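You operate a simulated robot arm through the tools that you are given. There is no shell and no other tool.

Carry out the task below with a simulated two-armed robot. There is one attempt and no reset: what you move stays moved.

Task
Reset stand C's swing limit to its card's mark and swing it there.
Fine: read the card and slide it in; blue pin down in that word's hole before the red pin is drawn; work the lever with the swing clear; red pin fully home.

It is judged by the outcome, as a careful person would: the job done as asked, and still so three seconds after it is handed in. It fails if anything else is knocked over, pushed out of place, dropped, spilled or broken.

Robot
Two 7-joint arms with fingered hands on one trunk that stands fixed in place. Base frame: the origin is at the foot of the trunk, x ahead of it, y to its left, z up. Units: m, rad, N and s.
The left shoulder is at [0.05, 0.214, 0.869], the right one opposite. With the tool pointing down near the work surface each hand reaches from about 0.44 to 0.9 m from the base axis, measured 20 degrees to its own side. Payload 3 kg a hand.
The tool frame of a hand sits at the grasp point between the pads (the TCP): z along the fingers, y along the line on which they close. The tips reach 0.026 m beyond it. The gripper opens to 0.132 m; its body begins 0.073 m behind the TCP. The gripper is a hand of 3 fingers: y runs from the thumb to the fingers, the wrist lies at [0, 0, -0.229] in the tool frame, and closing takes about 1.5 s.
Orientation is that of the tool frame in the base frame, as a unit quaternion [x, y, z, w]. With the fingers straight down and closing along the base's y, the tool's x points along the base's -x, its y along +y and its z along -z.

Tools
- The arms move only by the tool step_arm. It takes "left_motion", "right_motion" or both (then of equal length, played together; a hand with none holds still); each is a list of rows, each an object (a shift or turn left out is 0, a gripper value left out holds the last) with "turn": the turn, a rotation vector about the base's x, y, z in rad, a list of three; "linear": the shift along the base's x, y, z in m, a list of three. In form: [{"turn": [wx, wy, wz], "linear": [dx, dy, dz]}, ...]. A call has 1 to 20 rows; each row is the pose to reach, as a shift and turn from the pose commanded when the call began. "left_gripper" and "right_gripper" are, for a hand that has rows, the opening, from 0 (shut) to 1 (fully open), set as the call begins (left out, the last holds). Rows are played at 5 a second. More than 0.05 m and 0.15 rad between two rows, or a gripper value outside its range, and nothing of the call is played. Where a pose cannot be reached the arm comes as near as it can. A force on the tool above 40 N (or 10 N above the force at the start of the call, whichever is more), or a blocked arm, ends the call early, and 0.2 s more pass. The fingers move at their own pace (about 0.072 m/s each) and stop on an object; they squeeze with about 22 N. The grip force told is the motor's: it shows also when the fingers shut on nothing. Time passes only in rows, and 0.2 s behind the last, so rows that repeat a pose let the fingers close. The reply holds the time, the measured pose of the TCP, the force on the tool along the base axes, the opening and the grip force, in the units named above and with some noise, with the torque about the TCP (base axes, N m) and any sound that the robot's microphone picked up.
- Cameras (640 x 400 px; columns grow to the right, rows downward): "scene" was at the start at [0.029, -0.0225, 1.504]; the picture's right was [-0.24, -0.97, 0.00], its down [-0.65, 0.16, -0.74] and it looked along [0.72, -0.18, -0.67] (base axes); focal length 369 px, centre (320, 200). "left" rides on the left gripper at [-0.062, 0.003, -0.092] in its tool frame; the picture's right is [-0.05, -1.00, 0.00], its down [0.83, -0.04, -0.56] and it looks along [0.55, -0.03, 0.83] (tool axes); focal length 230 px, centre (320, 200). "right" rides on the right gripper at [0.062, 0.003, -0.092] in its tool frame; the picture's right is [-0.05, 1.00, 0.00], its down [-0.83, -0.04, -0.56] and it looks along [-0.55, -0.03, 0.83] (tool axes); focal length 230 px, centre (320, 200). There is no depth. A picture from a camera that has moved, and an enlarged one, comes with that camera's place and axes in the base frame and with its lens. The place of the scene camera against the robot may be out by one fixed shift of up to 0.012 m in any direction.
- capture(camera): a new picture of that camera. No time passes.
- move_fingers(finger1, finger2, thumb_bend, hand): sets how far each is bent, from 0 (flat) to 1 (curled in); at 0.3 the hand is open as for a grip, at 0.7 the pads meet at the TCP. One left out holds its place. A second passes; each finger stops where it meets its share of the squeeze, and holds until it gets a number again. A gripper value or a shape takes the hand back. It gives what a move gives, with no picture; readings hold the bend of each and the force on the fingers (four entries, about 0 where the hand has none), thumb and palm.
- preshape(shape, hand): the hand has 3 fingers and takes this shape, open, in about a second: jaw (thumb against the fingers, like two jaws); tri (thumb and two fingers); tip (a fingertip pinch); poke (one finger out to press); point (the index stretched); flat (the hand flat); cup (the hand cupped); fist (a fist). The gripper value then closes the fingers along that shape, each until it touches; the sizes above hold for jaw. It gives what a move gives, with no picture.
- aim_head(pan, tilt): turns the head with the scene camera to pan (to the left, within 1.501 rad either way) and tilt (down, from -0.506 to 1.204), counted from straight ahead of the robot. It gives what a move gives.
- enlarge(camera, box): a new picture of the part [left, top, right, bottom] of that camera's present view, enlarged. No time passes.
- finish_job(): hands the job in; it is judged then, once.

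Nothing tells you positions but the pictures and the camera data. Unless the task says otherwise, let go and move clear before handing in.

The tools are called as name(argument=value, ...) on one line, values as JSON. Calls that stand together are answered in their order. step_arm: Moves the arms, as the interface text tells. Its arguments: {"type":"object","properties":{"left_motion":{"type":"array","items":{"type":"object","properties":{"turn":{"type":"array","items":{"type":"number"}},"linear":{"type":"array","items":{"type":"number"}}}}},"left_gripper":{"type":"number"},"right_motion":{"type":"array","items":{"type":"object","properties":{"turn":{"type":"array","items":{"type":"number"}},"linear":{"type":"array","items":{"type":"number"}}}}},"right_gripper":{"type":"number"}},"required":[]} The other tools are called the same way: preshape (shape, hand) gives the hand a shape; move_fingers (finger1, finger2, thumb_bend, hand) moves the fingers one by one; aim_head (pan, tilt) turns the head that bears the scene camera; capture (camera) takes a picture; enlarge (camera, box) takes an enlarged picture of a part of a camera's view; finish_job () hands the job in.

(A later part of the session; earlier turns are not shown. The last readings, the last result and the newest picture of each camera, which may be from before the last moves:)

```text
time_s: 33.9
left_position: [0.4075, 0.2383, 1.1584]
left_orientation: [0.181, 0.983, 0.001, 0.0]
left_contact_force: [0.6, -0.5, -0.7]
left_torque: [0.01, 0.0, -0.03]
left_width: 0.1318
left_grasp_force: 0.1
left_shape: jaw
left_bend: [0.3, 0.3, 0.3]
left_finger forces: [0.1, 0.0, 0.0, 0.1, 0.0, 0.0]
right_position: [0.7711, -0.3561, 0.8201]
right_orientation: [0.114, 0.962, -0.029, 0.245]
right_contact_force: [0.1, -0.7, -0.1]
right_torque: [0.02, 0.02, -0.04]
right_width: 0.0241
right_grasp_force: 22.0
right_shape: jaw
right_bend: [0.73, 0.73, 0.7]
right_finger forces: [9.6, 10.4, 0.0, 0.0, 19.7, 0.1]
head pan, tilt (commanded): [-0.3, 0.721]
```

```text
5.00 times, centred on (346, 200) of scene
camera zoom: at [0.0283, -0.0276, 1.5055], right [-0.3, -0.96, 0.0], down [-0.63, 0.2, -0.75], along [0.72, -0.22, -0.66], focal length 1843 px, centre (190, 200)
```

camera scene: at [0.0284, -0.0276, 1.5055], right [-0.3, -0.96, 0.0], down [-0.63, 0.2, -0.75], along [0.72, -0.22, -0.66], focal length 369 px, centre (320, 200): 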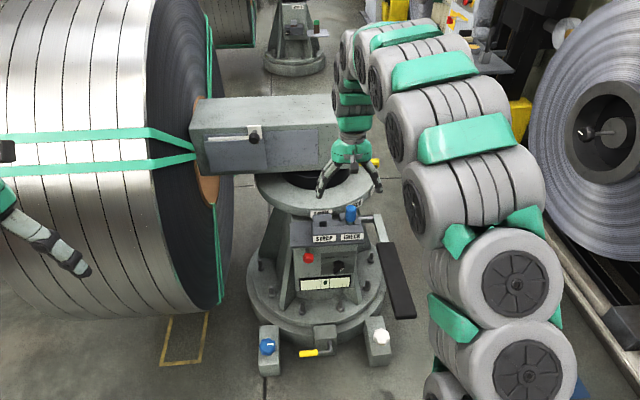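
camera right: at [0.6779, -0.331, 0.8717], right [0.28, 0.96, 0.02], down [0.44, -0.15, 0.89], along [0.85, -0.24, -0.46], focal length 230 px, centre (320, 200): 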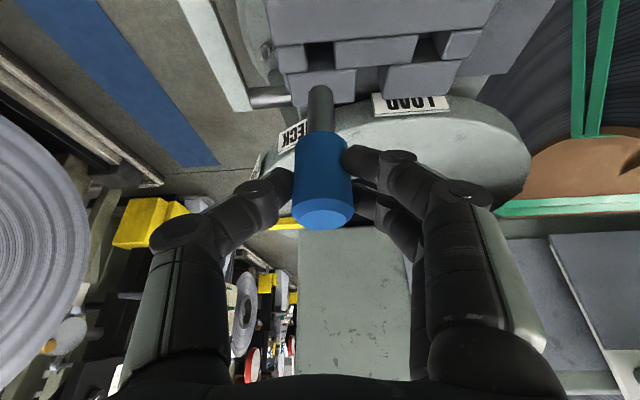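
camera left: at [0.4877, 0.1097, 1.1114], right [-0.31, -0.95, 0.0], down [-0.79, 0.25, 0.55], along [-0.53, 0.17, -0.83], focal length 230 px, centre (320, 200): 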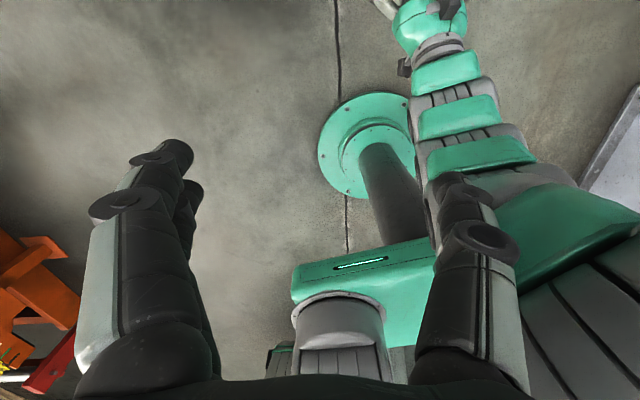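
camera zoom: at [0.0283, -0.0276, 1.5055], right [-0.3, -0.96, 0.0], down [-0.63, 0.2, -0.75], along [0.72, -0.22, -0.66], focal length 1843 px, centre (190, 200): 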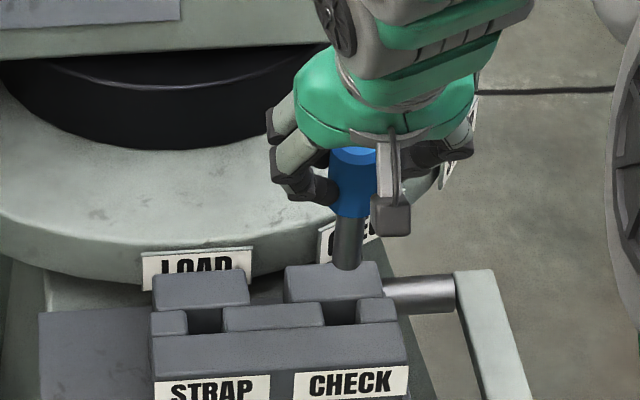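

The pin is clear of its hole. I'll zoom in on both holes from the hand camera to measure the shift accurately.

enlarge(camera="right", box=[260, 10, 500, 160])

enlarge(camera="scene", box=[310, 200, 390, 250])

```text
2.67 times, centred on (380, 85) of right
camera zoom: at [0.6779, -0.331, 0.8717], right [0.28, 0.96, 0.02], down [0.44, -0.15, 0.89], along [0.85, -0.24, -0.46], focal length 614 px, centre (160, 507)
```

zoom: 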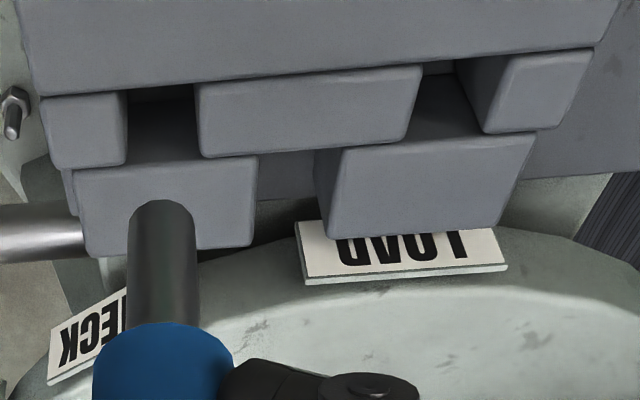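

```text
8.00 times, centred on (350, 225) of scene
camera zoom: at [0.0283, -0.0276, 1.5055], right [-0.3, -0.96, 0.0], down [-0.63, 0.2, -0.75], along [0.72, -0.22, -0.66], focal length 2949 px, centre (80, 0)
```

zoom: 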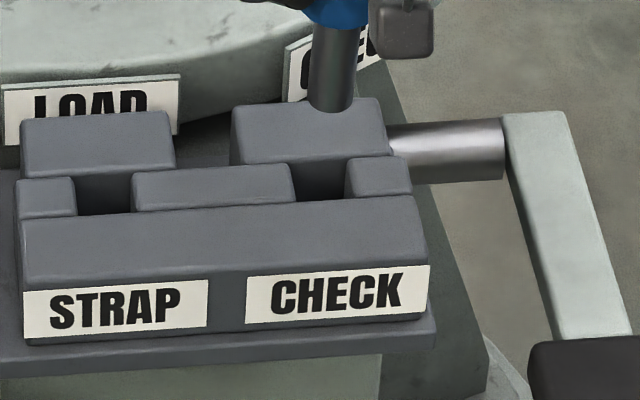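

The holes are about 8.5 cm apart along the block. Moving the pin left over the STRAP hole at this height.

step_arm(right_motion=[{"linear": [0.0045, 0.0207, 0.0]}, {"linear": [0.009, 0.0415, 0.0]}, {"linear": [0.0135, 0.0622, 0.0]}, {"linear": [0.018, 0.083, 0.0]}, {"linear": [0.018, 0.083, -0.015]}, {"linear": [0.018, 0.083, -0.03]}])

enlarge(camera="right", box=[220, 50, 420, 175])

enlarge(camera="scene", box=[300, 190, 380, 240])

```text
time_s: 35.3
left_position: [0.4082, 0.2384, 1.1588]
left_orientation: [0.18, 0.984, 0.0, 0.0]
left_contact_force: [-0.5, 0.7, 0.2]
left_torque: [0.02, 0.0, 0.0]
left_width: 0.1319
left_grasp_force: 0.1
left_shape: jaw
left_bend: [0.3, 0.3, 0.3]
left_finger forces: [0.0, 0.0, 0.0, 0.0, 0.0, 0.0]
right_position: [0.7894, -0.2728, 0.7916]
right_orientation: [0.114, 0.962, -0.029, 0.245]
right_contact_force: [0.6, 0.9, -1.9]
right_torque: [0.02, -0.04, -0.01]
right_width: 0.024
right_grasp_force: 22.2
right_shape: jaw
right_bend: [0.73, 0.73, 0.7]
right_finger forces: [9.6, 10.4, 0.0, 0.0, 19.8, 0.0]
head pan, tilt (commanded): [-0.3, 0.721]
```

```text
3.20 times, centred on (320, 112) of right
camera zoom: at [0.6949, -0.2468, 0.8415], right [0.28, 0.96, 0.02], down [0.44, -0.15, 0.89], along [0.85, -0.24, -0.46], focal length 736 px, centre (320, 480)
```

zoom: 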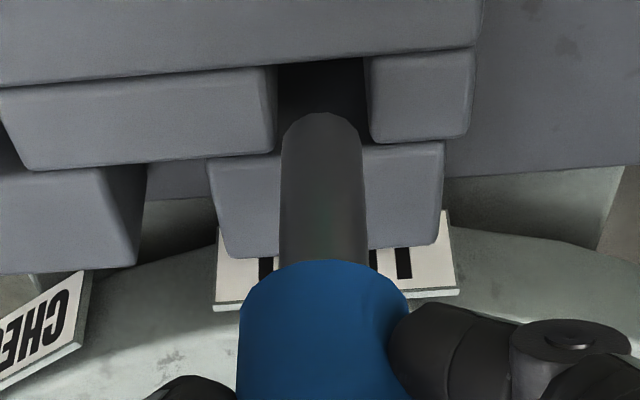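

```text
8.00 times, centred on (340, 215) of scene
camera zoom: at [0.0284, -0.0276, 1.5055], right [-0.3, -0.96, 0.0], down [-0.63, 0.2, -0.75], along [0.72, -0.22, -0.66], focal length 2949 px, centre (160, 80)
```

zoom: 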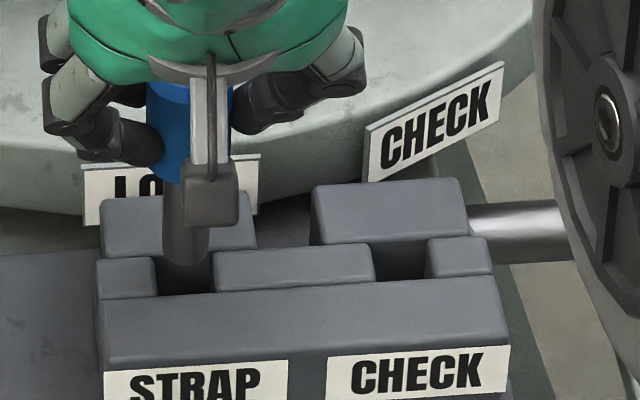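

The shaft is centred sideways over the STRAP hole. I'll lower 8 mm and re-check front-to-back alignment before inserting.

step_arm(right_motion=[{"linear": [0.0, 0.0, -0.008]}])

enlarge(camera="right", box=[220, 50, 420, 175])

enlarge(camera="scene", box=[316, 205, 364, 235])

```text
time_s: 35.7
left_position: [0.4077, 0.2388, 1.1585]
left_orientation: [0.181, 0.983, 0.001, 0.0]
left_contact_force: [-0.1, 0.9, 0.2]
left_torque: [-0.01, -0.02, 0.03]
left_width: 0.1318
left_grasp_force: 0.1
left_shape: jaw
left_bend: [0.3, 0.3, 0.3]
left_finger forces: [0.0, 0.0, 0.1, 0.1, 0.1, 0.0]
right_position: [0.7889, -0.2745, 0.7824]
right_orientation: [0.114, 0.962, -0.03, 0.245]
right_contact_force: [-0.3, -0.6, -1.4]
right_torque: [0.01, 0.0, -0.02]
right_width: 0.0237
right_grasp_force: 22.1
right_shape: jaw
right_bend: [0.73, 0.73, 0.7]
right_finger forces: [9.7, 10.5, 0.0, 0.0, 19.7, 0.0]
head pan, tilt (commanded): [-0.3, 0.721]
```

```text
3.20 times, centred on (320, 112) of right
camera zoom: at [0.6963, -0.2474, 0.8336], right [0.28, 0.96, 0.02], down [0.44, -0.15, 0.89], along [0.85, -0.24, -0.46], focal length 736 px, centre (320, 480)
```

zoom: 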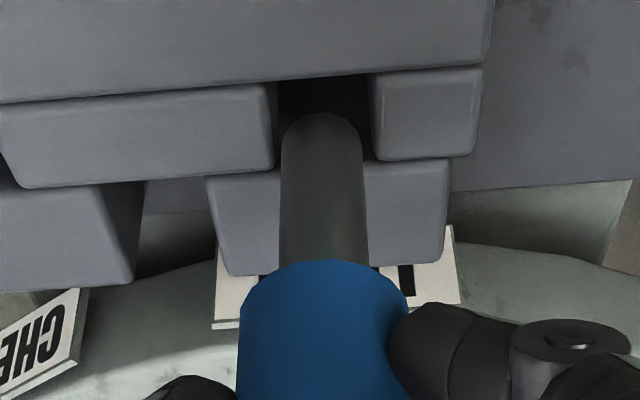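

```text
13.33 times, centred on (340, 220) of scene
camera zoom: at [0.0284, -0.0276, 1.5055], right [-0.3, -0.96, 0.0], down [-0.63, 0.2, -0.75], along [0.72, -0.22, -0.66], focal length 4915 px, centre (53, -67)
```

zoom: 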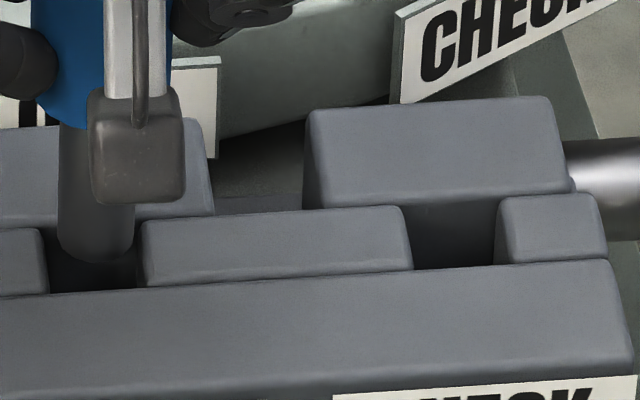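

Sideways it is centred; front-to-back is hard to judge from these similar angles, so I'll lower in small steps and feel for contact.

step_arm(right_motion=[{"linear": [0.0, 0.0, -0.002]}, {"linear": [0.0, 0.0, -0.004]}])

enlarge(camera="right", box=[220, 50, 420, 175])

enlarge(camera="scene", box=[316, 205, 364, 235])

```text
time_s: 36.3
left_position: [0.4064, 0.2379, 1.1581]
left_orientation: [0.18, 0.984, 0.001, 0.0]
left_contact_force: [0.1, 0.2, 0.2]
left_torque: [-0.02, 0.02, 0.02]
left_width: 0.1315
left_grasp_force: 0.1
left_shape: jaw
left_bend: [0.3, 0.3, 0.3]
left_finger forces: [0.1, 0.0, 0.0, 0.1, 0.1, 0.1]
right_position: [0.791, -0.2723, 0.7796]
right_orientation: [0.115, 0.962, -0.03, 0.246]
right_contact_force: [-3.6, 1.3, 21.3]
right_torque: [-0.01, -0.09, 0.0]
right_width: 0.0246
right_grasp_force: 22.3
right_shape: jaw
right_bend: [0.73, 0.73, 0.71]
right_finger forces: [13.3, 12.8, 0.1, 0.1, 25.3, 0.0]
head pan, tilt (commanded): [-0.3, 0.721]
```

```text
3.20 times, centred on (320, 112) of right
camera zoom: at [0.697, -0.2471, 0.831], right [0.28, 0.96, 0.03], down [0.44, -0.15, 0.89], along [0.86, -0.24, -0.46], focal length 736 px, centre (320, 480)
```

zoom: 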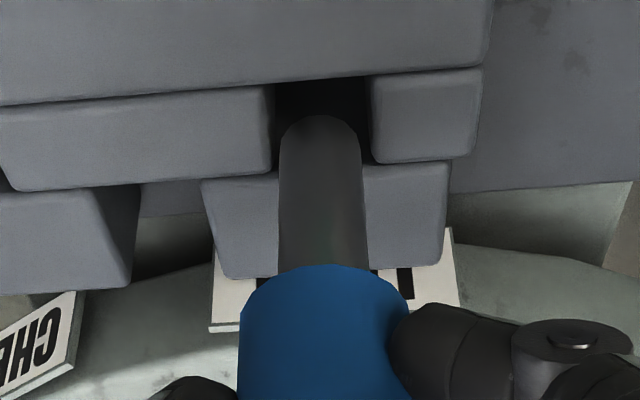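

```text
13.33 times, centred on (340, 220) of scene
camera zoom: at [0.028, -0.0274, 1.5055], right [-0.3, -0.96, 0.0], down [-0.63, 0.2, -0.75], along [0.72, -0.22, -0.66], focal length 4915 px, centre (53, -67)
```

zoom: 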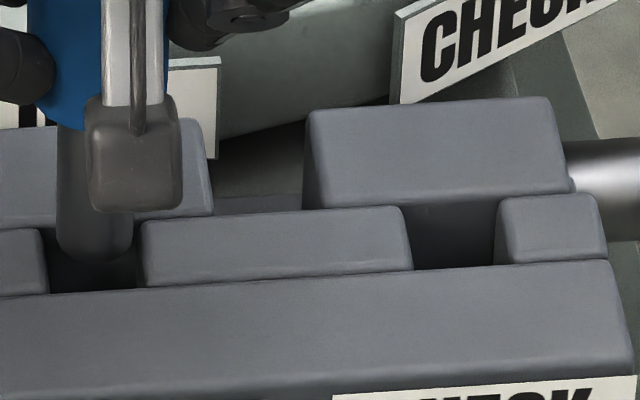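

Contact came about where the tip would touch the block just behind the hole, which matches the images: the pin is about 5 mm too far back. I'll raise slightly, shift it 5.5 mm toward me and re-check.

step_arm(right_motion=[{"linear": [0.0, 0.0, 0.006]}, {"linear": [-0.0054, 0.0011, 0.006]}, {"linear": [-0.0054, 0.0011, 0.005]}])

enlarge(camera="right", box=[220, 50, 420, 175])

enlarge(camera="scene", box=[316, 205, 364, 235])

```text
time_s: 37.1
left_position: [0.4063, 0.2392, 1.1581]
left_orientation: [0.18, 0.984, 0.002, 0.0]
left_contact_force: [0.1, 0.2, -0.3]
left_torque: [-0.02, 0.02, 0.02]
left_width: 0.1318
left_grasp_force: 0.1
left_shape: jaw
left_bend: [0.3, 0.3, 0.3]
left_finger forces: [0.0, 0.1, 0.0, 0.0, 0.0, 0.0]
right_position: [0.7846, -0.2725, 0.7813]
right_orientation: [0.115, 0.962, -0.03, 0.244]
right_contact_force: [-0.5, -0.3, -1.2]
right_torque: [-0.03, 0.0, 0.01]
right_width: 0.0245
right_grasp_force: 21.5
right_shape: jaw
right_bend: [0.73, 0.73, 0.7]
right_finger forces: [10.9, 11.7, 0.0, 0.1, 22.0, 0.1]
head pan, tilt (commanded): [-0.3, 0.721]
```

```text
3.20 times, centred on (320, 112) of right
camera zoom: at [0.6901, -0.2466, 0.8337], right [0.28, 0.96, 0.02], down [0.44, -0.15, 0.88], along [0.85, -0.24, -0.47], focal length 736 px, centre (320, 480)
```

zoom: 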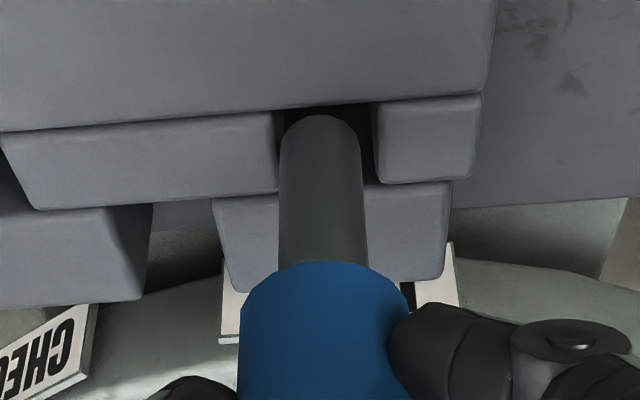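

```text
13.33 times, centred on (340, 220) of scene
camera zoom: at [0.0284, -0.0276, 1.5055], right [-0.3, -0.96, 0.0], down [-0.63, 0.2, -0.75], along [0.72, -0.22, -0.66], focal length 4915 px, centre (53, -67)
```

zoom: 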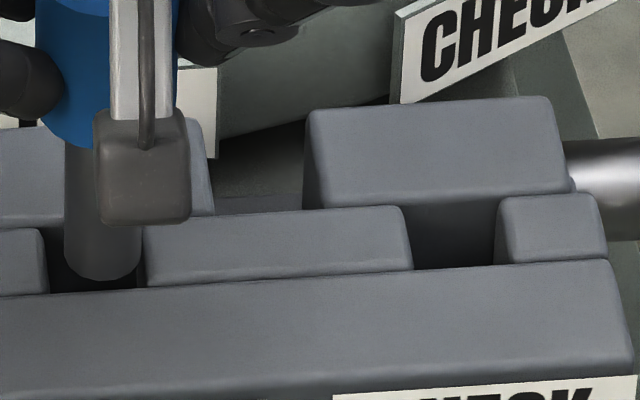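

Now it's about 1.5 mm right and 1.5 mm near of centre; small correction, then lower in small steps.

step_arm(right_motion=[{"linear": [0.0018, 0.0012, 0.0]}, {"linear": [0.0018, 0.0012, -0.003]}, {"linear": [0.0018, 0.0012, -0.006]}, {"linear": [0.0018, 0.0012, -0.009]}])

enlarge(camera="right", box=[220, 50, 420, 175])

enlarge(camera="scene", box=[316, 205, 364, 235])

```text
time_s: 38.1
left_position: [0.4069, 0.2375, 1.1584]
left_orientation: [0.18, 0.984, 0.001, -0.001]
left_contact_force: [0.2, -1.1, 0.2]
left_torque: [-0.01, 0.0, 0.02]
left_width: 0.1316
left_grasp_force: 0.1
left_shape: jaw
left_bend: [0.3, 0.3, 0.3]
left_finger forces: [0.0, 0.0, 0.1, 0.0, 0.1, 0.1]
right_position: [0.7859, -0.2716, 0.7733]
right_orientation: [0.114, 0.962, -0.028, 0.245]
right_contact_force: [0.5, 0.2, -0.7]
right_torque: [0.0, 0.01, -0.01]
right_width: 0.0243
right_grasp_force: 22.1
right_shape: jaw
right_bend: [0.73, 0.73, 0.7]
right_finger forces: [10.7, 11.8, 0.0, 0.0, 21.9, 0.1]
head pan, tilt (commanded): [-0.3, 0.721]
```

```text
3.20 times, centred on (320, 112) of right
camera zoom: at [0.6921, -0.2446, 0.8243], right [0.28, 0.96, 0.02], down [0.44, -0.15, 0.89], along [0.85, -0.24, -0.46], focal length 736 px, centre (320, 480)
```

zoom: 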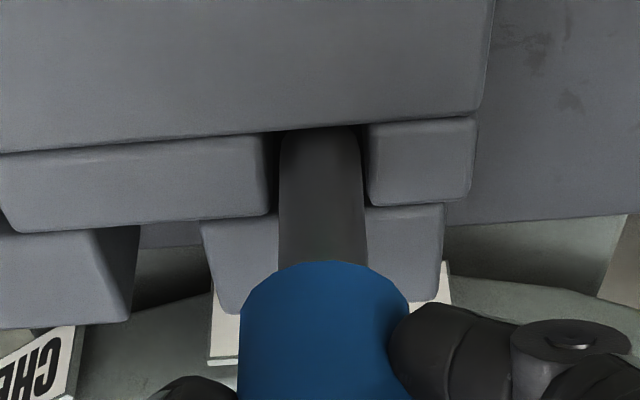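

```text
13.33 times, centred on (340, 220) of scene
camera zoom: at [0.0284, -0.0276, 1.5055], right [-0.3, -0.96, 0.0], down [-0.63, 0.2, -0.75], along [0.72, -0.22, -0.66], focal length 4915 px, centre (53, -67)
```

zoom: 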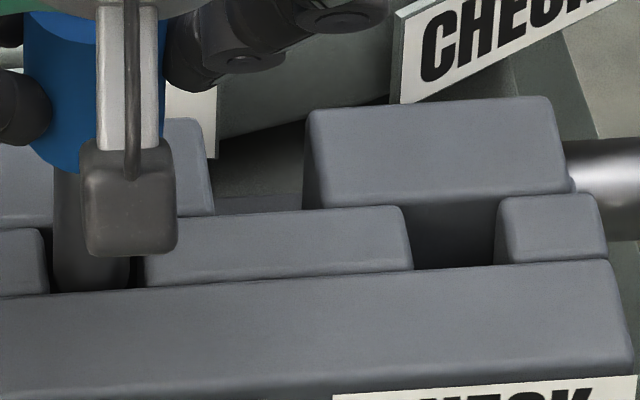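

It has entered the STRAP hole with no contact force. Lowering it the rest of the way slowly.

step_arm(right_motion=[{"linear": [0.0003, -0.0003, -0.005]}, {"linear": [0.0003, -0.0005, -0.01]}, {"linear": [0.0003, -0.0005, -0.015]}, {"linear": [0.0003, -0.0005, -0.02]}])

capture(camera="right")

enlarge(camera="scene", box=[300, 190, 380, 240])

```text
time_s: 39.1
left_position: [0.4089, 0.2384, 1.1577]
left_orientation: [0.181, 0.984, 0.001, 0.001]
left_contact_force: [0.1, -0.2, 0.3]
left_torque: [0.02, 0.01, 0.0]
left_width: 0.1318
left_grasp_force: 0.0
left_shape: jaw
left_bend: [0.3, 0.3, 0.3]
left_finger forces: [0.0, 0.0, 0.0, 0.0, 0.0, 0.1]
right_position: [0.7862, -0.272, 0.7522]
right_orientation: [0.115, 0.962, -0.03, 0.245]
right_contact_force: [-0.1, 0.0, -0.7]
right_torque: [0.03, -0.02, -0.01]
right_width: 0.0243
right_grasp_force: 21.9
right_shape: jaw
right_bend: [0.73, 0.73, 0.7]
right_finger forces: [10.4, 12.0, 0.1, 0.1, 21.7, 0.0]
head pan, tilt (commanded): [-0.3, 0.721]
```

```text
taken
camera right: at [0.6923, -0.2459, 0.8039], right [0.28, 0.96, 0.02], down [0.44, -0.15, 0.89], along [0.85, -0.24, -0.46], focal length 230 px, centre (320, 200)
```

right: 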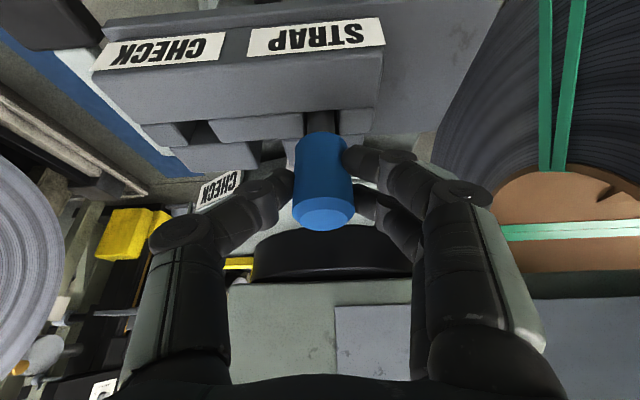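

```text
8.00 times, centred on (340, 215) of scene
camera zoom: at [0.0284, -0.0276, 1.5055], right [-0.3, -0.96, 0.0], down [-0.63, 0.2, -0.75], along [0.72, -0.22, -0.66], focal length 2949 px, centre (160, 80)
```

zoom: 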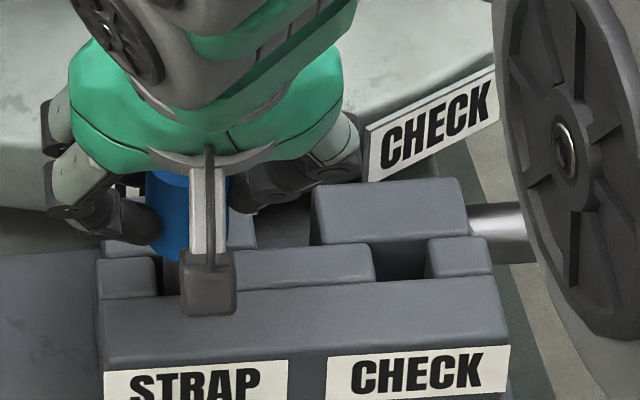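

Going in freely; seating height should be about 0.745. Lowering until it bottoms.

step_arm(right_motion=[{"linear": [0.0, 0.0, -0.004]}, {"linear": [0.0, 0.0, -0.007]}, {"linear": [0.0, 0.0, -0.01]}, {"linear": [0.0, 0.0, -0.012]}])

enlarge(camera="scene", box=[300, 190, 380, 240])

```text
time_s: 40.1
left_position: [0.4074, 0.2376, 1.1589]
left_orientation: [0.181, 0.983, 0.001, 0.001]
left_contact_force: [-0.5, -0.6, 0.3]
left_torque: [-0.04, 0.05, 0.0]
left_width: 0.132
left_grasp_force: 0.0
left_shape: jaw
left_bend: [0.3, 0.3, 0.3]
left_finger forces: [0.0, 0.0, 0.0, 0.0, 0.0, 0.0]
right_position: [0.7891, -0.2706, 0.743]
right_orientation: [0.114, 0.962, -0.029, 0.247]
right_contact_force: [0.6, -1.5, 19.0]
right_torque: [-0.07, -0.16, -0.01]
right_width: 0.0246
right_grasp_force: 22.5
right_shape: jaw
right_bend: [0.73, 0.73, 0.71]
right_finger forces: [11.3, 13.3, 0.0, 0.0, 24.3, 0.0]
head pan, tilt (commanded): [-0.3, 0.721]
```

```text
8.00 times, centred on (340, 215) of scene
camera zoom: at [0.0281, -0.0275, 1.5055], right [-0.3, -0.96, 0.0], down [-0.63, 0.2, -0.75], along [0.72, -0.22, -0.66], focal length 2949 px, centre (160, 80)
```

zoom: 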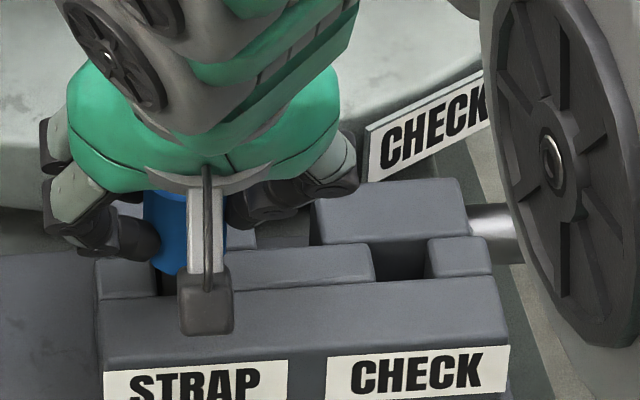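

It has bottomed at the same height as in its old hole. Opening the fingers partly and lifting away.

step_arm(right_motion=[{"linear": [0, 0, 0.003]}, {"linear": [0, 0, 0.003]}, {"linear": [0, 0, 0.003]}, {"linear": [0, 0, 0.003]}, {"linear": [0, 0, 0.003]}], right_gripper=0.45)

step_arm(right_motion=[{"linear": [0, 0, 0.03]}, {"linear": [0, 0, 0.06]}, {"linear": [-0.02, 0.005, 0.1]}, {"linear": [-0.05, 0.0, 0.13]}, {"linear": [-0.09, 0.0, 0.15]}])

enlarge(camera="scene", box=[290, 185, 386, 245])

capture(camera="right")

```text
time_s: 41.3
left_position: [0.408, 0.2373, 1.1576]
left_orientation: [0.181, 0.984, 0.001, -0.001]
left_contact_force: [0.0, -0.1, -0.8]
left_torque: [0.0, 0.01, 0.01]
left_width: 0.1318
left_grasp_force: 0.1
left_shape: jaw
left_bend: [0.3, 0.3, 0.3]
left_finger forces: [0.0, 0.0, 0.1, 0.1, 0.0, 0.0]
right_position: [0.7866, -0.2712, 0.745]
right_orientation: [0.114, 0.962, -0.029, 0.246]
right_contact_force: [-0.3, -0.6, 0.6]
right_torque: [-0.01, 0.04, -0.03]
right_width: 0.0588
right_grasp_force: 0.1
right_shape: jaw
right_bend: [0.73, 0.73, 0.7]
right_finger forces: [0.1, 0.0, 0.0, 0.0, 0.0, 0.0]
head pan, tilt (commanded): [-0.3, 0.721]
```

```text
time_s: 42.5
left_position: [0.4077, 0.2389, 1.1594]
left_orientation: [0.18, 0.984, 0.001, 0.001]
left_contact_force: [-0.2, -0.5, -0.8]
left_torque: [-0.01, -0.04, -0.01]
left_width: 0.1318
left_grasp_force: 0.1
left_shape: jaw
left_bend: [0.3, 0.3, 0.3]
left_finger forces: [0.0, 0.0, 0.0, 0.1, 0.1, 0.0]
right_position: [0.6964, -0.2706, 0.894]
right_orientation: [0.114, 0.962, -0.03, 0.246]
right_contact_force: [-0.1, 0.6, 0.8]
right_torque: [0.02, 0.02, -0.03]
right_width: 0.0589
right_grasp_force: 0.1
right_shape: jaw
right_bend: [0.73, 0.73, 0.7]
right_finger forces: [0.0, 0.0, 0.1, 0.0, 0.2, 0.1]
head pan, tilt (commanded): [-0.3, 0.721]
```

```text
6.67 times, centred on (338, 215) of scene
camera zoom: at [0.0283, -0.0275, 1.5055], right [-0.3, -0.96, 0.0], down [-0.63, 0.2, -0.75], along [0.72, -0.22, -0.66], focal length 2457 px, centre (200, 100)
```

zoom: 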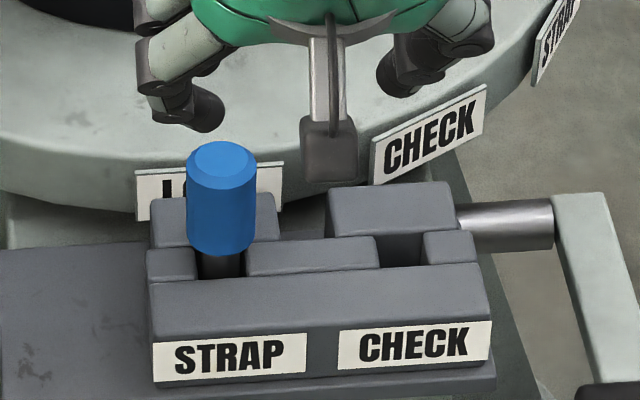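

```text
taken
camera right: at [0.6026, -0.2461, 0.9457], right [0.28, 0.96, 0.02], down [0.44, -0.15, 0.89], along [0.85, -0.24, -0.46], focal length 230 px, centre (320, 200)
```

right: 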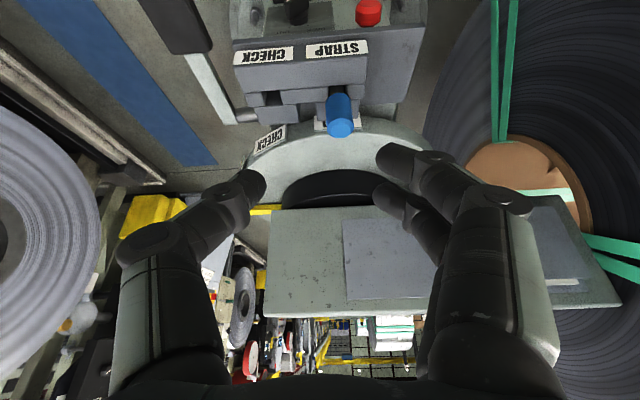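

The blue pin is down in STRAP. Next I'll set the direction knob to BACK with the left hand (the lever blocks the right arm), so I'll park the right hand over on the right and start bringing the left hand round.

step_arm(left_motion=[{"linear": [0.0192, -0.0239, -0.0278], "turn": [-0.0157, -0.0332, -0.0042]}, {"linear": [0.0384, -0.0478, -0.0556], "turn": [-0.0314, -0.0664, -0.0084]}, {"linear": [0.0576, -0.0717, -0.0834], "turn": [-0.0471, -0.0996, -0.0126]}, {"linear": [0.0768, -0.0956, -0.1112], "turn": [-0.0628, -0.1328, -0.0168]}, {"linear": [0.096, -0.1195, -0.139], "turn": [-0.0785, -0.166, -0.021]}, {"linear": [0.1152, -0.1434, -0.1668], "turn": [-0.0942, -0.1992, -0.0252]}, {"linear": [0.1344, -0.1673, -0.1946], "turn": [-0.1099, -0.2324, -0.0294]}, {"linear": [0.1536, -0.1912, -0.2224], "turn": [-0.1256, -0.2656, -0.0336]}, {"linear": [0.1728, -0.2151, -0.2502], "turn": [-0.1413, -0.2988, -0.0378]}, {"linear": [0.192, -0.239, -0.278], "turn": [-0.157, -0.332, -0.042]}], right_motion=[{"linear": [-0.0146, -0.023, 0.0056], "turn": [0.0117, 0.0486, 0]}, {"linear": [-0.0292, -0.046, 0.0112], "turn": [0.0234, 0.0972, 0]}, {"linear": [-0.0438, -0.069, 0.0168], "turn": [0.0351, 0.1458, 0]}, {"linear": [-0.0584, -0.092, 0.0224], "turn": [0.0468, 0.1944, 0]}, {"linear": [-0.073, -0.115, 0.028], "turn": [0.0585, 0.243, 0]}, {"linear": [-0.0876, -0.138, 0.0336], "turn": [0.0702, 0.2916, 0]}, {"linear": [-0.1022, -0.161, 0.0392], "turn": [0.0819, 0.3402, 0]}, {"linear": [-0.1168, -0.184, 0.0448], "turn": [0.0936, 0.3888, 0]}, {"linear": [-0.1314, -0.207, 0.0504], "turn": [0.1053, 0.4374, 0]}, {"linear": [-0.146, -0.23, 0.056], "turn": [0.117, 0.486, 0]}])

capture(camera="scene")

capture(camera="left")

```text
time_s: 44.7
left_position: [0.6023, 0.0018, 0.8778]
left_orientation: [0.198, 0.963, -0.045, 0.177]
left_contact_force: [0.5, -0.2, 0.3]
left_torque: [0.03, 0.02, -0.01]
left_width: 0.1318
left_grasp_force: 0.1
left_shape: jaw
left_bend: [0.3, 0.3, 0.3]
left_finger forces: [0.0, 0.0, 0.0, 0.0, 0.1, 0.0]
right_position: [0.5497, -0.5, 0.9541]
right_orientation: [0.118, 0.993, 0.0, 0.0]
right_contact_force: [-0.6, 0.6, -0.2]
right_torque: [0.03, -0.01, 0.01]
right_width: 0.059
right_grasp_force: 0.0
right_shape: jaw
right_bend: [0.73, 0.73, 0.7]
right_finger forces: [0.0, 0.1, 0.0, 0.0, 0.0, 0.0]
head pan, tilt (commanded): [-0.3, 0.721]
```

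```text
taken
camera scene: at [0.0284, -0.0276, 1.5055], right [-0.3, -0.96, 0.0], down [-0.63, 0.2, -0.75], along [0.72, -0.22, -0.66], focal length 369 px, centre (320, 200)
```

scene: 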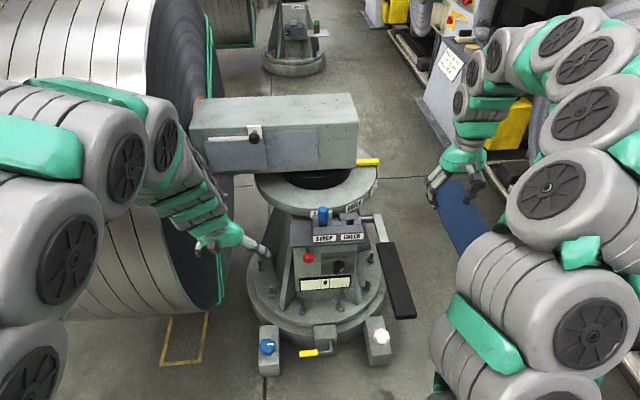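

```text
taken
camera left: at [0.6273, -0.0045, 0.9882], right [-0.35, -0.94, 0.04], down [-0.91, 0.35, 0.22], along [-0.22, 0.04, -0.97], focal length 230 px, centre (320, 200)
```

left: 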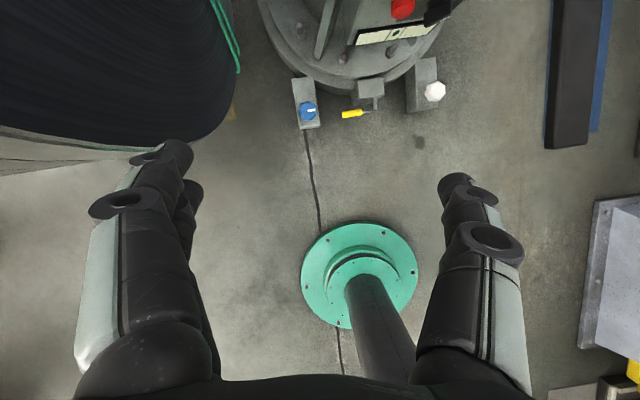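

Clear so far. Continuing the left hand down to about 12 cm in front of the knob, pointing forward.

step_arm(left_motion=[{"linear": [0.006, -0.0255, -0.032], "turn": [-0.0334, -0.0703, -0.009]}, {"linear": [0.012, -0.051, -0.064], "turn": [-0.0667, -0.1405, -0.018]}, {"linear": [0.018, -0.0765, -0.096], "turn": [-0.1, -0.2108, -0.027]}, {"linear": [0.024, -0.102, -0.128], "turn": [-0.1335, -0.281, -0.036]}, {"linear": [0.031, -0.1275, -0.16], "turn": [-0.1668, -0.3514, -0.045]}, {"linear": [0.037, -0.153, -0.192], "turn": [-0.2, -0.4216, -0.054]}, {"linear": [0.043, -0.1785, -0.223], "turn": [-0.2335, -0.492, -0.063]}, {"linear": [0.049, -0.204, -0.255], "turn": [-0.267, -0.562, -0.072]}, {"linear": [0.055, -0.2295, -0.287], "turn": [-0.3, -0.6325, -0.081]}, {"linear": [0.062, -0.255, -0.319], "turn": [-0.3336, -0.7027, -0.09]}, {"linear": [0.068, -0.281, -0.351], "turn": [-0.367, -0.773, -0.099]}])

capture(camera="scene")

capture(camera="left")

```text
time_s: 47.1
left_position: [0.6687, -0.2796, 0.5292]
left_orientation: [0.212, 0.791, -0.148, 0.554]
left_contact_force: [-1.0, 0.3, -0.4]
left_torque: [-0.02, -0.02, 0.03]
left_width: 0.1318
left_grasp_force: 0.1
left_shape: jaw
left_bend: [0.3, 0.3, 0.3]
left_finger forces: [0.0, 0.0, 0.0, 0.0, 0.0, 0.0]
right_position: [0.5489, -0.5002, 0.9545]
right_orientation: [0.118, 0.993, 0.0, -0.001]
right_contact_force: [0.2, -0.4, -0.9]
right_torque: [-0.01, 0.01, -0.02]
right_width: 0.059
right_grasp_force: 0.1
right_shape: jaw
right_bend: [0.73, 0.73, 0.7]
right_finger forces: [0.0, 0.1, 0.0, 0.1, 0.0, 0.1]
head pan, tilt (commanded): [-0.3, 0.721]
```

```text
taken
camera scene: at [0.0283, -0.0277, 1.5055], right [-0.3, -0.96, 0.0], down [-0.63, 0.2, -0.75], along [0.72, -0.22, -0.66], focal length 369 px, centre (320, 200)
```

scene: 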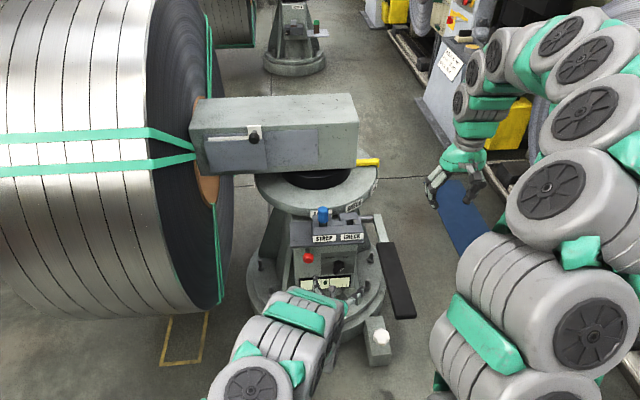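

```text
taken
camera left: at [0.6135, -0.2443, 0.619], right [-0.48, -0.87, 0.05], down [-0.72, 0.36, -0.59], along [0.5, -0.32, -0.81], focal length 230 px, centre (320, 200)
```

left: 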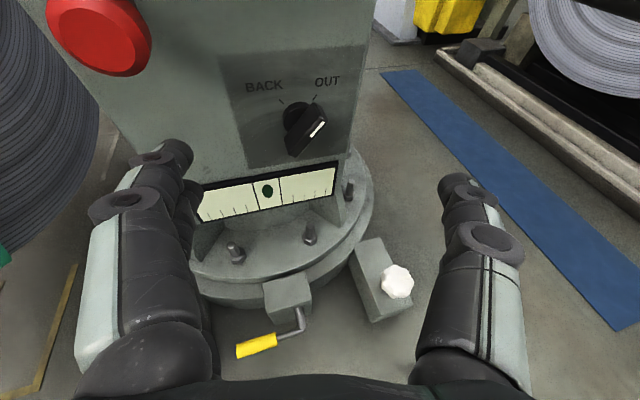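

The left camera has a clear view of the knob, pointing at OUT. Zooming in to align the grip.

enlarge(camera="left", box=[220, 60, 380, 180])

enlarge(camera="scene", box=[280, 235, 376, 295])

```text
3.33 times, centred on (300, 120) of left
camera zoom: at [0.6135, -0.2443, 0.619], right [-0.48, -0.87, 0.05], down [-0.72, 0.36, -0.59], along [0.5, -0.32, -0.81], focal length 767 px, centre (387, 467)
```

zoom: 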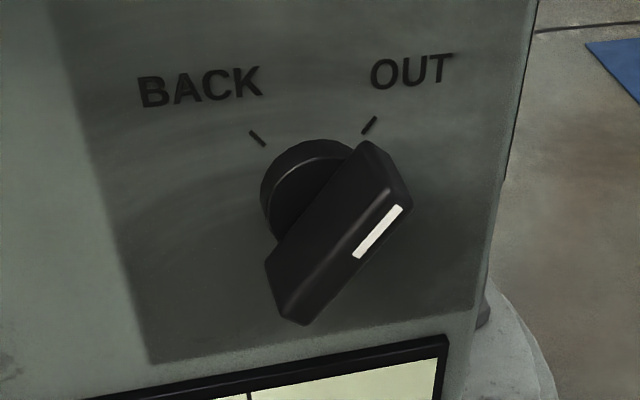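

```text
6.67 times, centred on (328, 265) of scene
camera zoom: at [0.0283, -0.0277, 1.5055], right [-0.3, -0.96, 0.0], down [-0.63, 0.2, -0.75], along [0.72, -0.22, -0.66], focal length 2457 px, centre (267, -233)
```

zoom: 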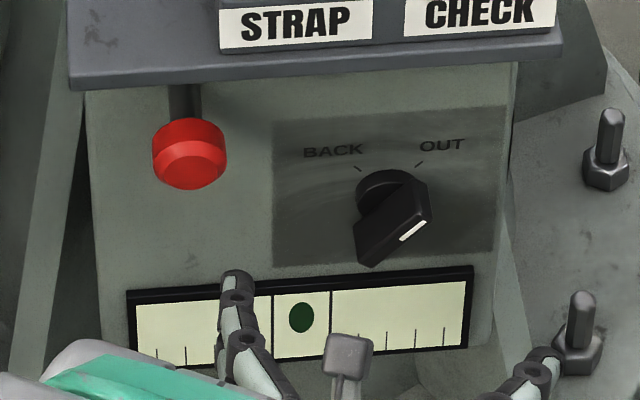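

The knob's front centre is at about (0.770, -0.326, 0.479). I'll roll the left hand about 40° so the jaws straddle the knob's bar, staying back for now.

step_arm(left_motion=[{"linear": [0.0006, 0.002, -0.0015], "turn": [0.0959, -0.0553, -0.0402]}, {"linear": [0.0012, 0.004, -0.003], "turn": [0.1918, -0.1105, -0.0804]}, {"linear": [0.0018, 0.006, -0.0045], "turn": [0.2877, -0.1658, -0.1206]}, {"linear": [0.0025, 0.008, -0.006], "turn": [0.3835, -0.2211, -0.1608]}, {"linear": [0.003, 0.01, -0.0075], "turn": [0.4794, -0.2763, -0.201]}, {"linear": [0.0037, 0.0122, -0.0087], "turn": [0.5753, -0.3316, -0.2412]}], left_gripper=0.6)

capture(camera="left")

enlarge(camera="scene", box=[280, 230, 408, 310])

```text
time_s: 48.5
left_position: [0.6723, -0.2693, 0.5194]
left_orientation: [0.472, 0.669, 0.055, 0.572]
left_contact_force: [0.0, -0.7, 0.1]
left_torque: [-0.03, 0.02, 0.01]
left_width: 0.0799
left_grasp_force: 0.1
left_shape: jaw
left_bend: [0.71, 0.71, 0.71]
left_finger forces: [0.0, 0.0, 0.1, 0.0, 0.0, 0.1]
right_position: [0.5492, -0.5005, 0.9534]
right_orientation: [0.118, 0.993, -0.001, -0.001]
right_contact_force: [0.0, 0.4, 1.3]
right_torque: [-0.02, 0.03, -0.02]
right_width: 0.0586
right_grasp_force: 0.1
right_shape: jaw
right_bend: [0.73, 0.73, 0.7]
right_finger forces: [0.0, 0.0, 0.0, 0.1, 0.0, 0.0]
head pan, tilt (commanded): [-0.3, 0.721]
```

```text
taken
camera left: at [0.593, -0.2669, 0.5981], right [-0.57, -0.58, -0.58], down [-0.39, 0.81, -0.43], along [0.72, -0.02, -0.7], focal length 230 px, centre (320, 200)
```

left: 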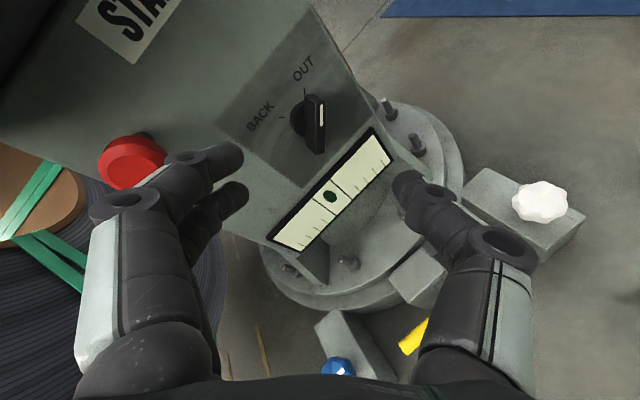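

```text
5.00 times, centred on (344, 270) of scene
camera zoom: at [0.0284, -0.0276, 1.5055], right [-0.3, -0.96, 0.0], down [-0.63, 0.2, -0.75], along [0.72, -0.22, -0.66], focal length 1843 px, centre (200, -150)
```

zoom: 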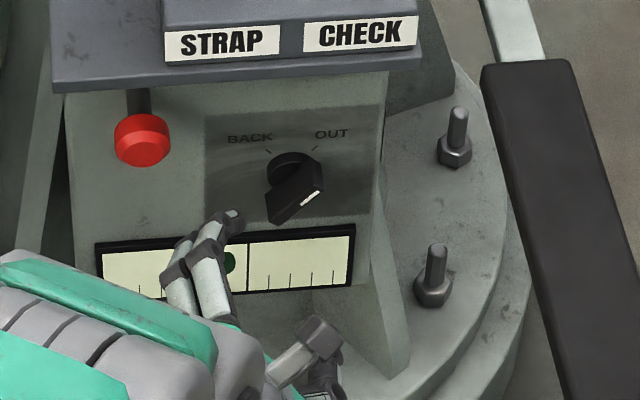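

The bar now lies straight between the jaws. Advancing 9 cm along the hand's axis.

step_arm(left_motion=[{"linear": [0.0244, -0.0141, -0.0102]}, {"linear": [0.0488, -0.0281, -0.0205]}, {"linear": [0.0732, -0.0422, -0.0307]}])

capture(camera="left")

enlarge(camera="scene", box=[280, 230, 408, 310])

```text
time_s: 49.3
left_position: [0.7455, -0.3126, 0.4907]
left_orientation: [0.472, 0.669, 0.054, 0.572]
left_contact_force: [-0.3, 0.3, 0.3]
left_torque: [0.01, 0.01, 0.0]
left_width: 0.0796
left_grasp_force: 0.1
left_shape: jaw
left_bend: [0.71, 0.71, 0.71]
left_finger forces: [0.1, 0.0, 0.0, 0.0, 0.1, 0.0]
right_position: [0.5489, -0.4994, 0.954]
right_orientation: [0.118, 0.993, 0.001, -0.001]
right_contact_force: [-0.4, -0.4, -0.7]
right_torque: [-0.01, 0.03, 0.01]
right_width: 0.0589
right_grasp_force: 0.0
right_shape: jaw
right_bend: [0.73, 0.73, 0.7]
right_finger forces: [0.0, 0.0, 0.1, 0.0, 0.1, 0.0]
head pan, tilt (commanded): [-0.3, 0.721]
```

```text
taken
camera left: at [0.6663, -0.3099, 0.5693], right [-0.57, -0.58, -0.57], down [-0.39, 0.81, -0.43], along [0.72, -0.02, -0.7], focal length 230 px, centre (320, 200)
```

left: 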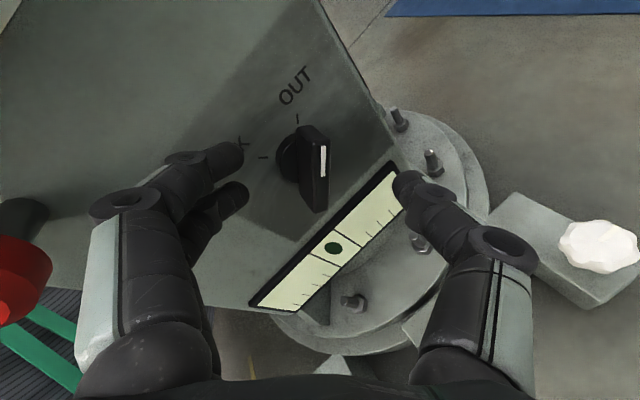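

```text
5.00 times, centred on (344, 270) of scene
camera zoom: at [0.0284, -0.0276, 1.5055], right [-0.3, -0.96, 0.0], down [-0.63, 0.2, -0.75], along [0.72, -0.22, -0.66], focal length 1843 px, centre (200, -150)
```

zoom: 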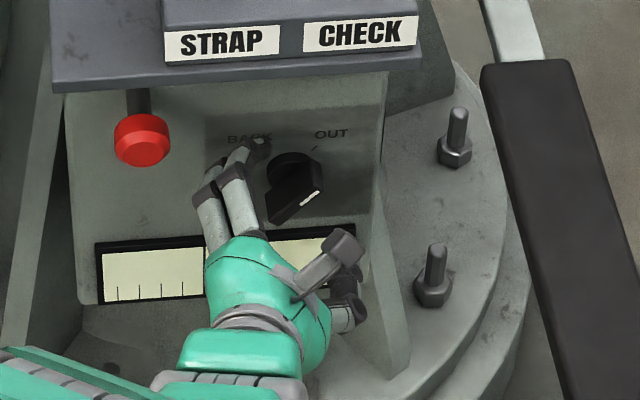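

About 3 cm to go. Advancing 2.8 cm and then closing on the bar.

step_arm(left_motion=[{"linear": [0.0114, -0.0066, -0.0048]}, {"linear": [0.0228, -0.0131, -0.0096]}])

step_arm(left_motion=[{"linear": [0, 0, 0]}, {"linear": [0, 0, 0]}, {"linear": [0, 0, 0]}, {"linear": [0, 0, 0]}, {"linear": [0, 0, 0]}, {"linear": [0, 0, 0]}], left_gripper=0.05)

capture(camera="left")

enlarge(camera="scene", box=[280, 230, 408, 310])

```text
time_s: 49.9
left_position: [0.7501, -0.3139, 0.4872]
left_orientation: [0.472, 0.669, 0.054, 0.571]
left_contact_force: [0.2, -0.2, -0.3]
left_torque: [0.01, -0.01, 0.01]
left_width: 0.0796
left_grasp_force: 0.0
left_shape: jaw
left_bend: [0.71, 0.71, 0.71]
left_finger forces: [0.0, 0.0, 0.0, 0.0, 0.1, 0.0]
left hand out of reach, approached as far as the arm can: row 1, 2
right_position: [0.5505, -0.5003, 0.9526]
right_orientation: [0.118, 0.993, -0.001, -0.002]
right_contact_force: [0.3, 0.6, 0.6]
right_torque: [-0.01, 0.01, 0.0]
right_width: 0.0589
right_grasp_force: 0.1
right_shape: jaw
right_bend: [0.73, 0.73, 0.7]
right_finger forces: [0.0, 0.0, 0.1, 0.0, 0.0, 0.0]
head pan, tilt (commanded): [-0.3, 0.721]
```

```text
time_s: 51.3
left_position: [0.7512, -0.3142, 0.4868]
left_orientation: [0.472, 0.669, 0.055, 0.571]
left_contact_force: [-3.9, 2.8, 2.1]
left_torque: [-0.02, 0.0, 0.02]
left_width: 0.0081
left_grasp_force: 22.1
left_shape: jaw
left_bend: [0.71, 0.71, 0.7]
left_finger forces: [9.4, 9.0, 0.0, 0.1, 17.9, 0.1]
right_position: [0.5488, -0.5003, 0.9534]
right_orientation: [0.119, 0.993, -0.001, -0.001]
right_contact_force: [0.3, 0.4, 0.1]
right_torque: [-0.03, -0.02, 0.0]
right_width: 0.0592
right_grasp_force: 0.0
right_shape: jaw
right_bend: [0.73, 0.73, 0.7]
right_finger forces: [0.0, 0.0, 0.0, 0.1, 0.0, 0.0]
head pan, tilt (commanded): [-0.3, 0.721]
```

```text
taken
camera left: at [0.6712, -0.312, 0.566], right [-0.58, -0.58, -0.57], down [-0.39, 0.81, -0.43], along [0.72, -0.02, -0.7], focal length 230 px, centre (320, 200)
```

left: 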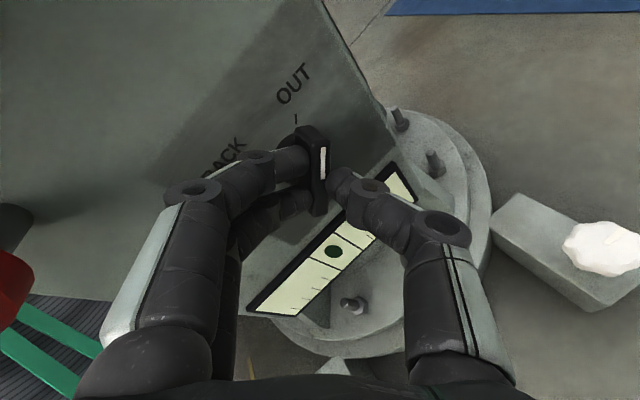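

```text
5.00 times, centred on (344, 270) of scene
camera zoom: at [0.0283, -0.0275, 1.5055], right [-0.3, -0.96, 0.0], down [-0.63, 0.2, -0.75], along [0.72, -0.22, -0.66], focal length 1843 px, centre (200, -150)
```

zoom: 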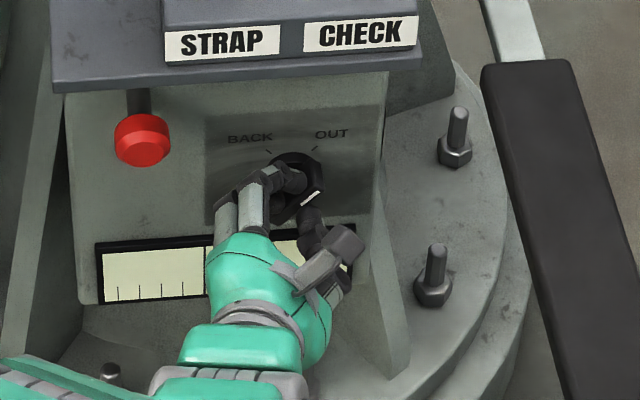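

The arm is near its reach limit, but the fingertips have the bar gripped. I'll roll the hand a little counter-clockwise and see if the knob follows.

step_arm(left_motion=[{"linear": [0, 0, 0], "turn": [-0.1058, 0.061, 0.0444]}, {"linear": [0, 0, 0], "turn": [-0.2116, 0.122, 0.0887]}, {"linear": [0, 0, 0], "turn": [-0.3174, 0.183, 0.1331]}])

capture(camera="left")

enlarge(camera="scene", box=[280, 230, 408, 310])

```text
time_s: 52.1
left_position: [0.7506, -0.314, 0.4872]
left_orientation: [0.333, 0.748, -0.057, 0.571]
left_contact_force: [-9.9, 6.2, 2.6]
left_torque: [0.01, -0.19, -0.05]
left_width: 0.0083
left_grasp_force: 22.3
left_shape: jaw
left_bend: [0.72, 0.71, 0.7]
left_finger forces: [14.0, 9.0, 0.0, 0.0, 24.6, 0.0]
right_position: [0.5492, -0.4998, 0.9541]
right_orientation: [0.118, 0.993, 0.0, 0.0]
right_contact_force: [-0.2, -0.1, -0.4]
right_torque: [-0.02, 0.0, 0.01]
right_width: 0.0586
right_grasp_force: 0.0
right_shape: jaw
right_bend: [0.73, 0.73, 0.7]
right_finger forces: [0.1, 0.1, 0.1, 0.0, 0.0, 0.1]
head pan, tilt (commanded): [-0.3, 0.721]
```

```text
taken
camera left: at [0.6854, -0.2952, 0.5761], right [-0.56, -0.79, -0.25], down [-0.58, 0.59, -0.56], along [0.59, -0.17, -0.79], focal length 230 px, centre (320, 200)
```

left: 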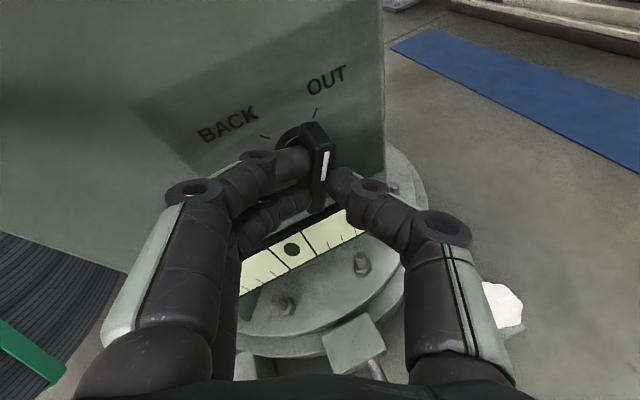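

```text
5.00 times, centred on (344, 270) of scene
camera zoom: at [0.0282, -0.0275, 1.5055], right [-0.3, -0.96, 0.0], down [-0.63, 0.2, -0.75], along [0.72, -0.22, -0.66], focal length 1843 px, centre (200, -150)
```

zoom: 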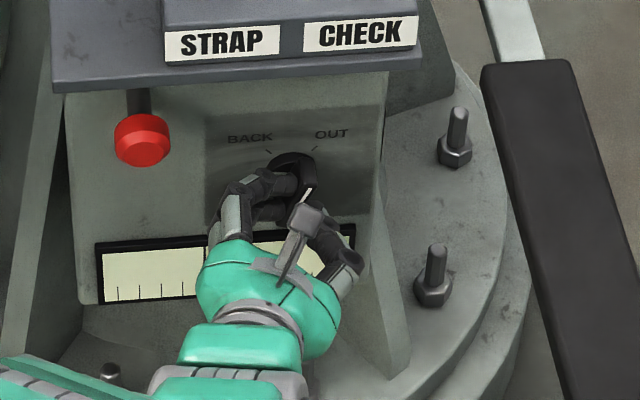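

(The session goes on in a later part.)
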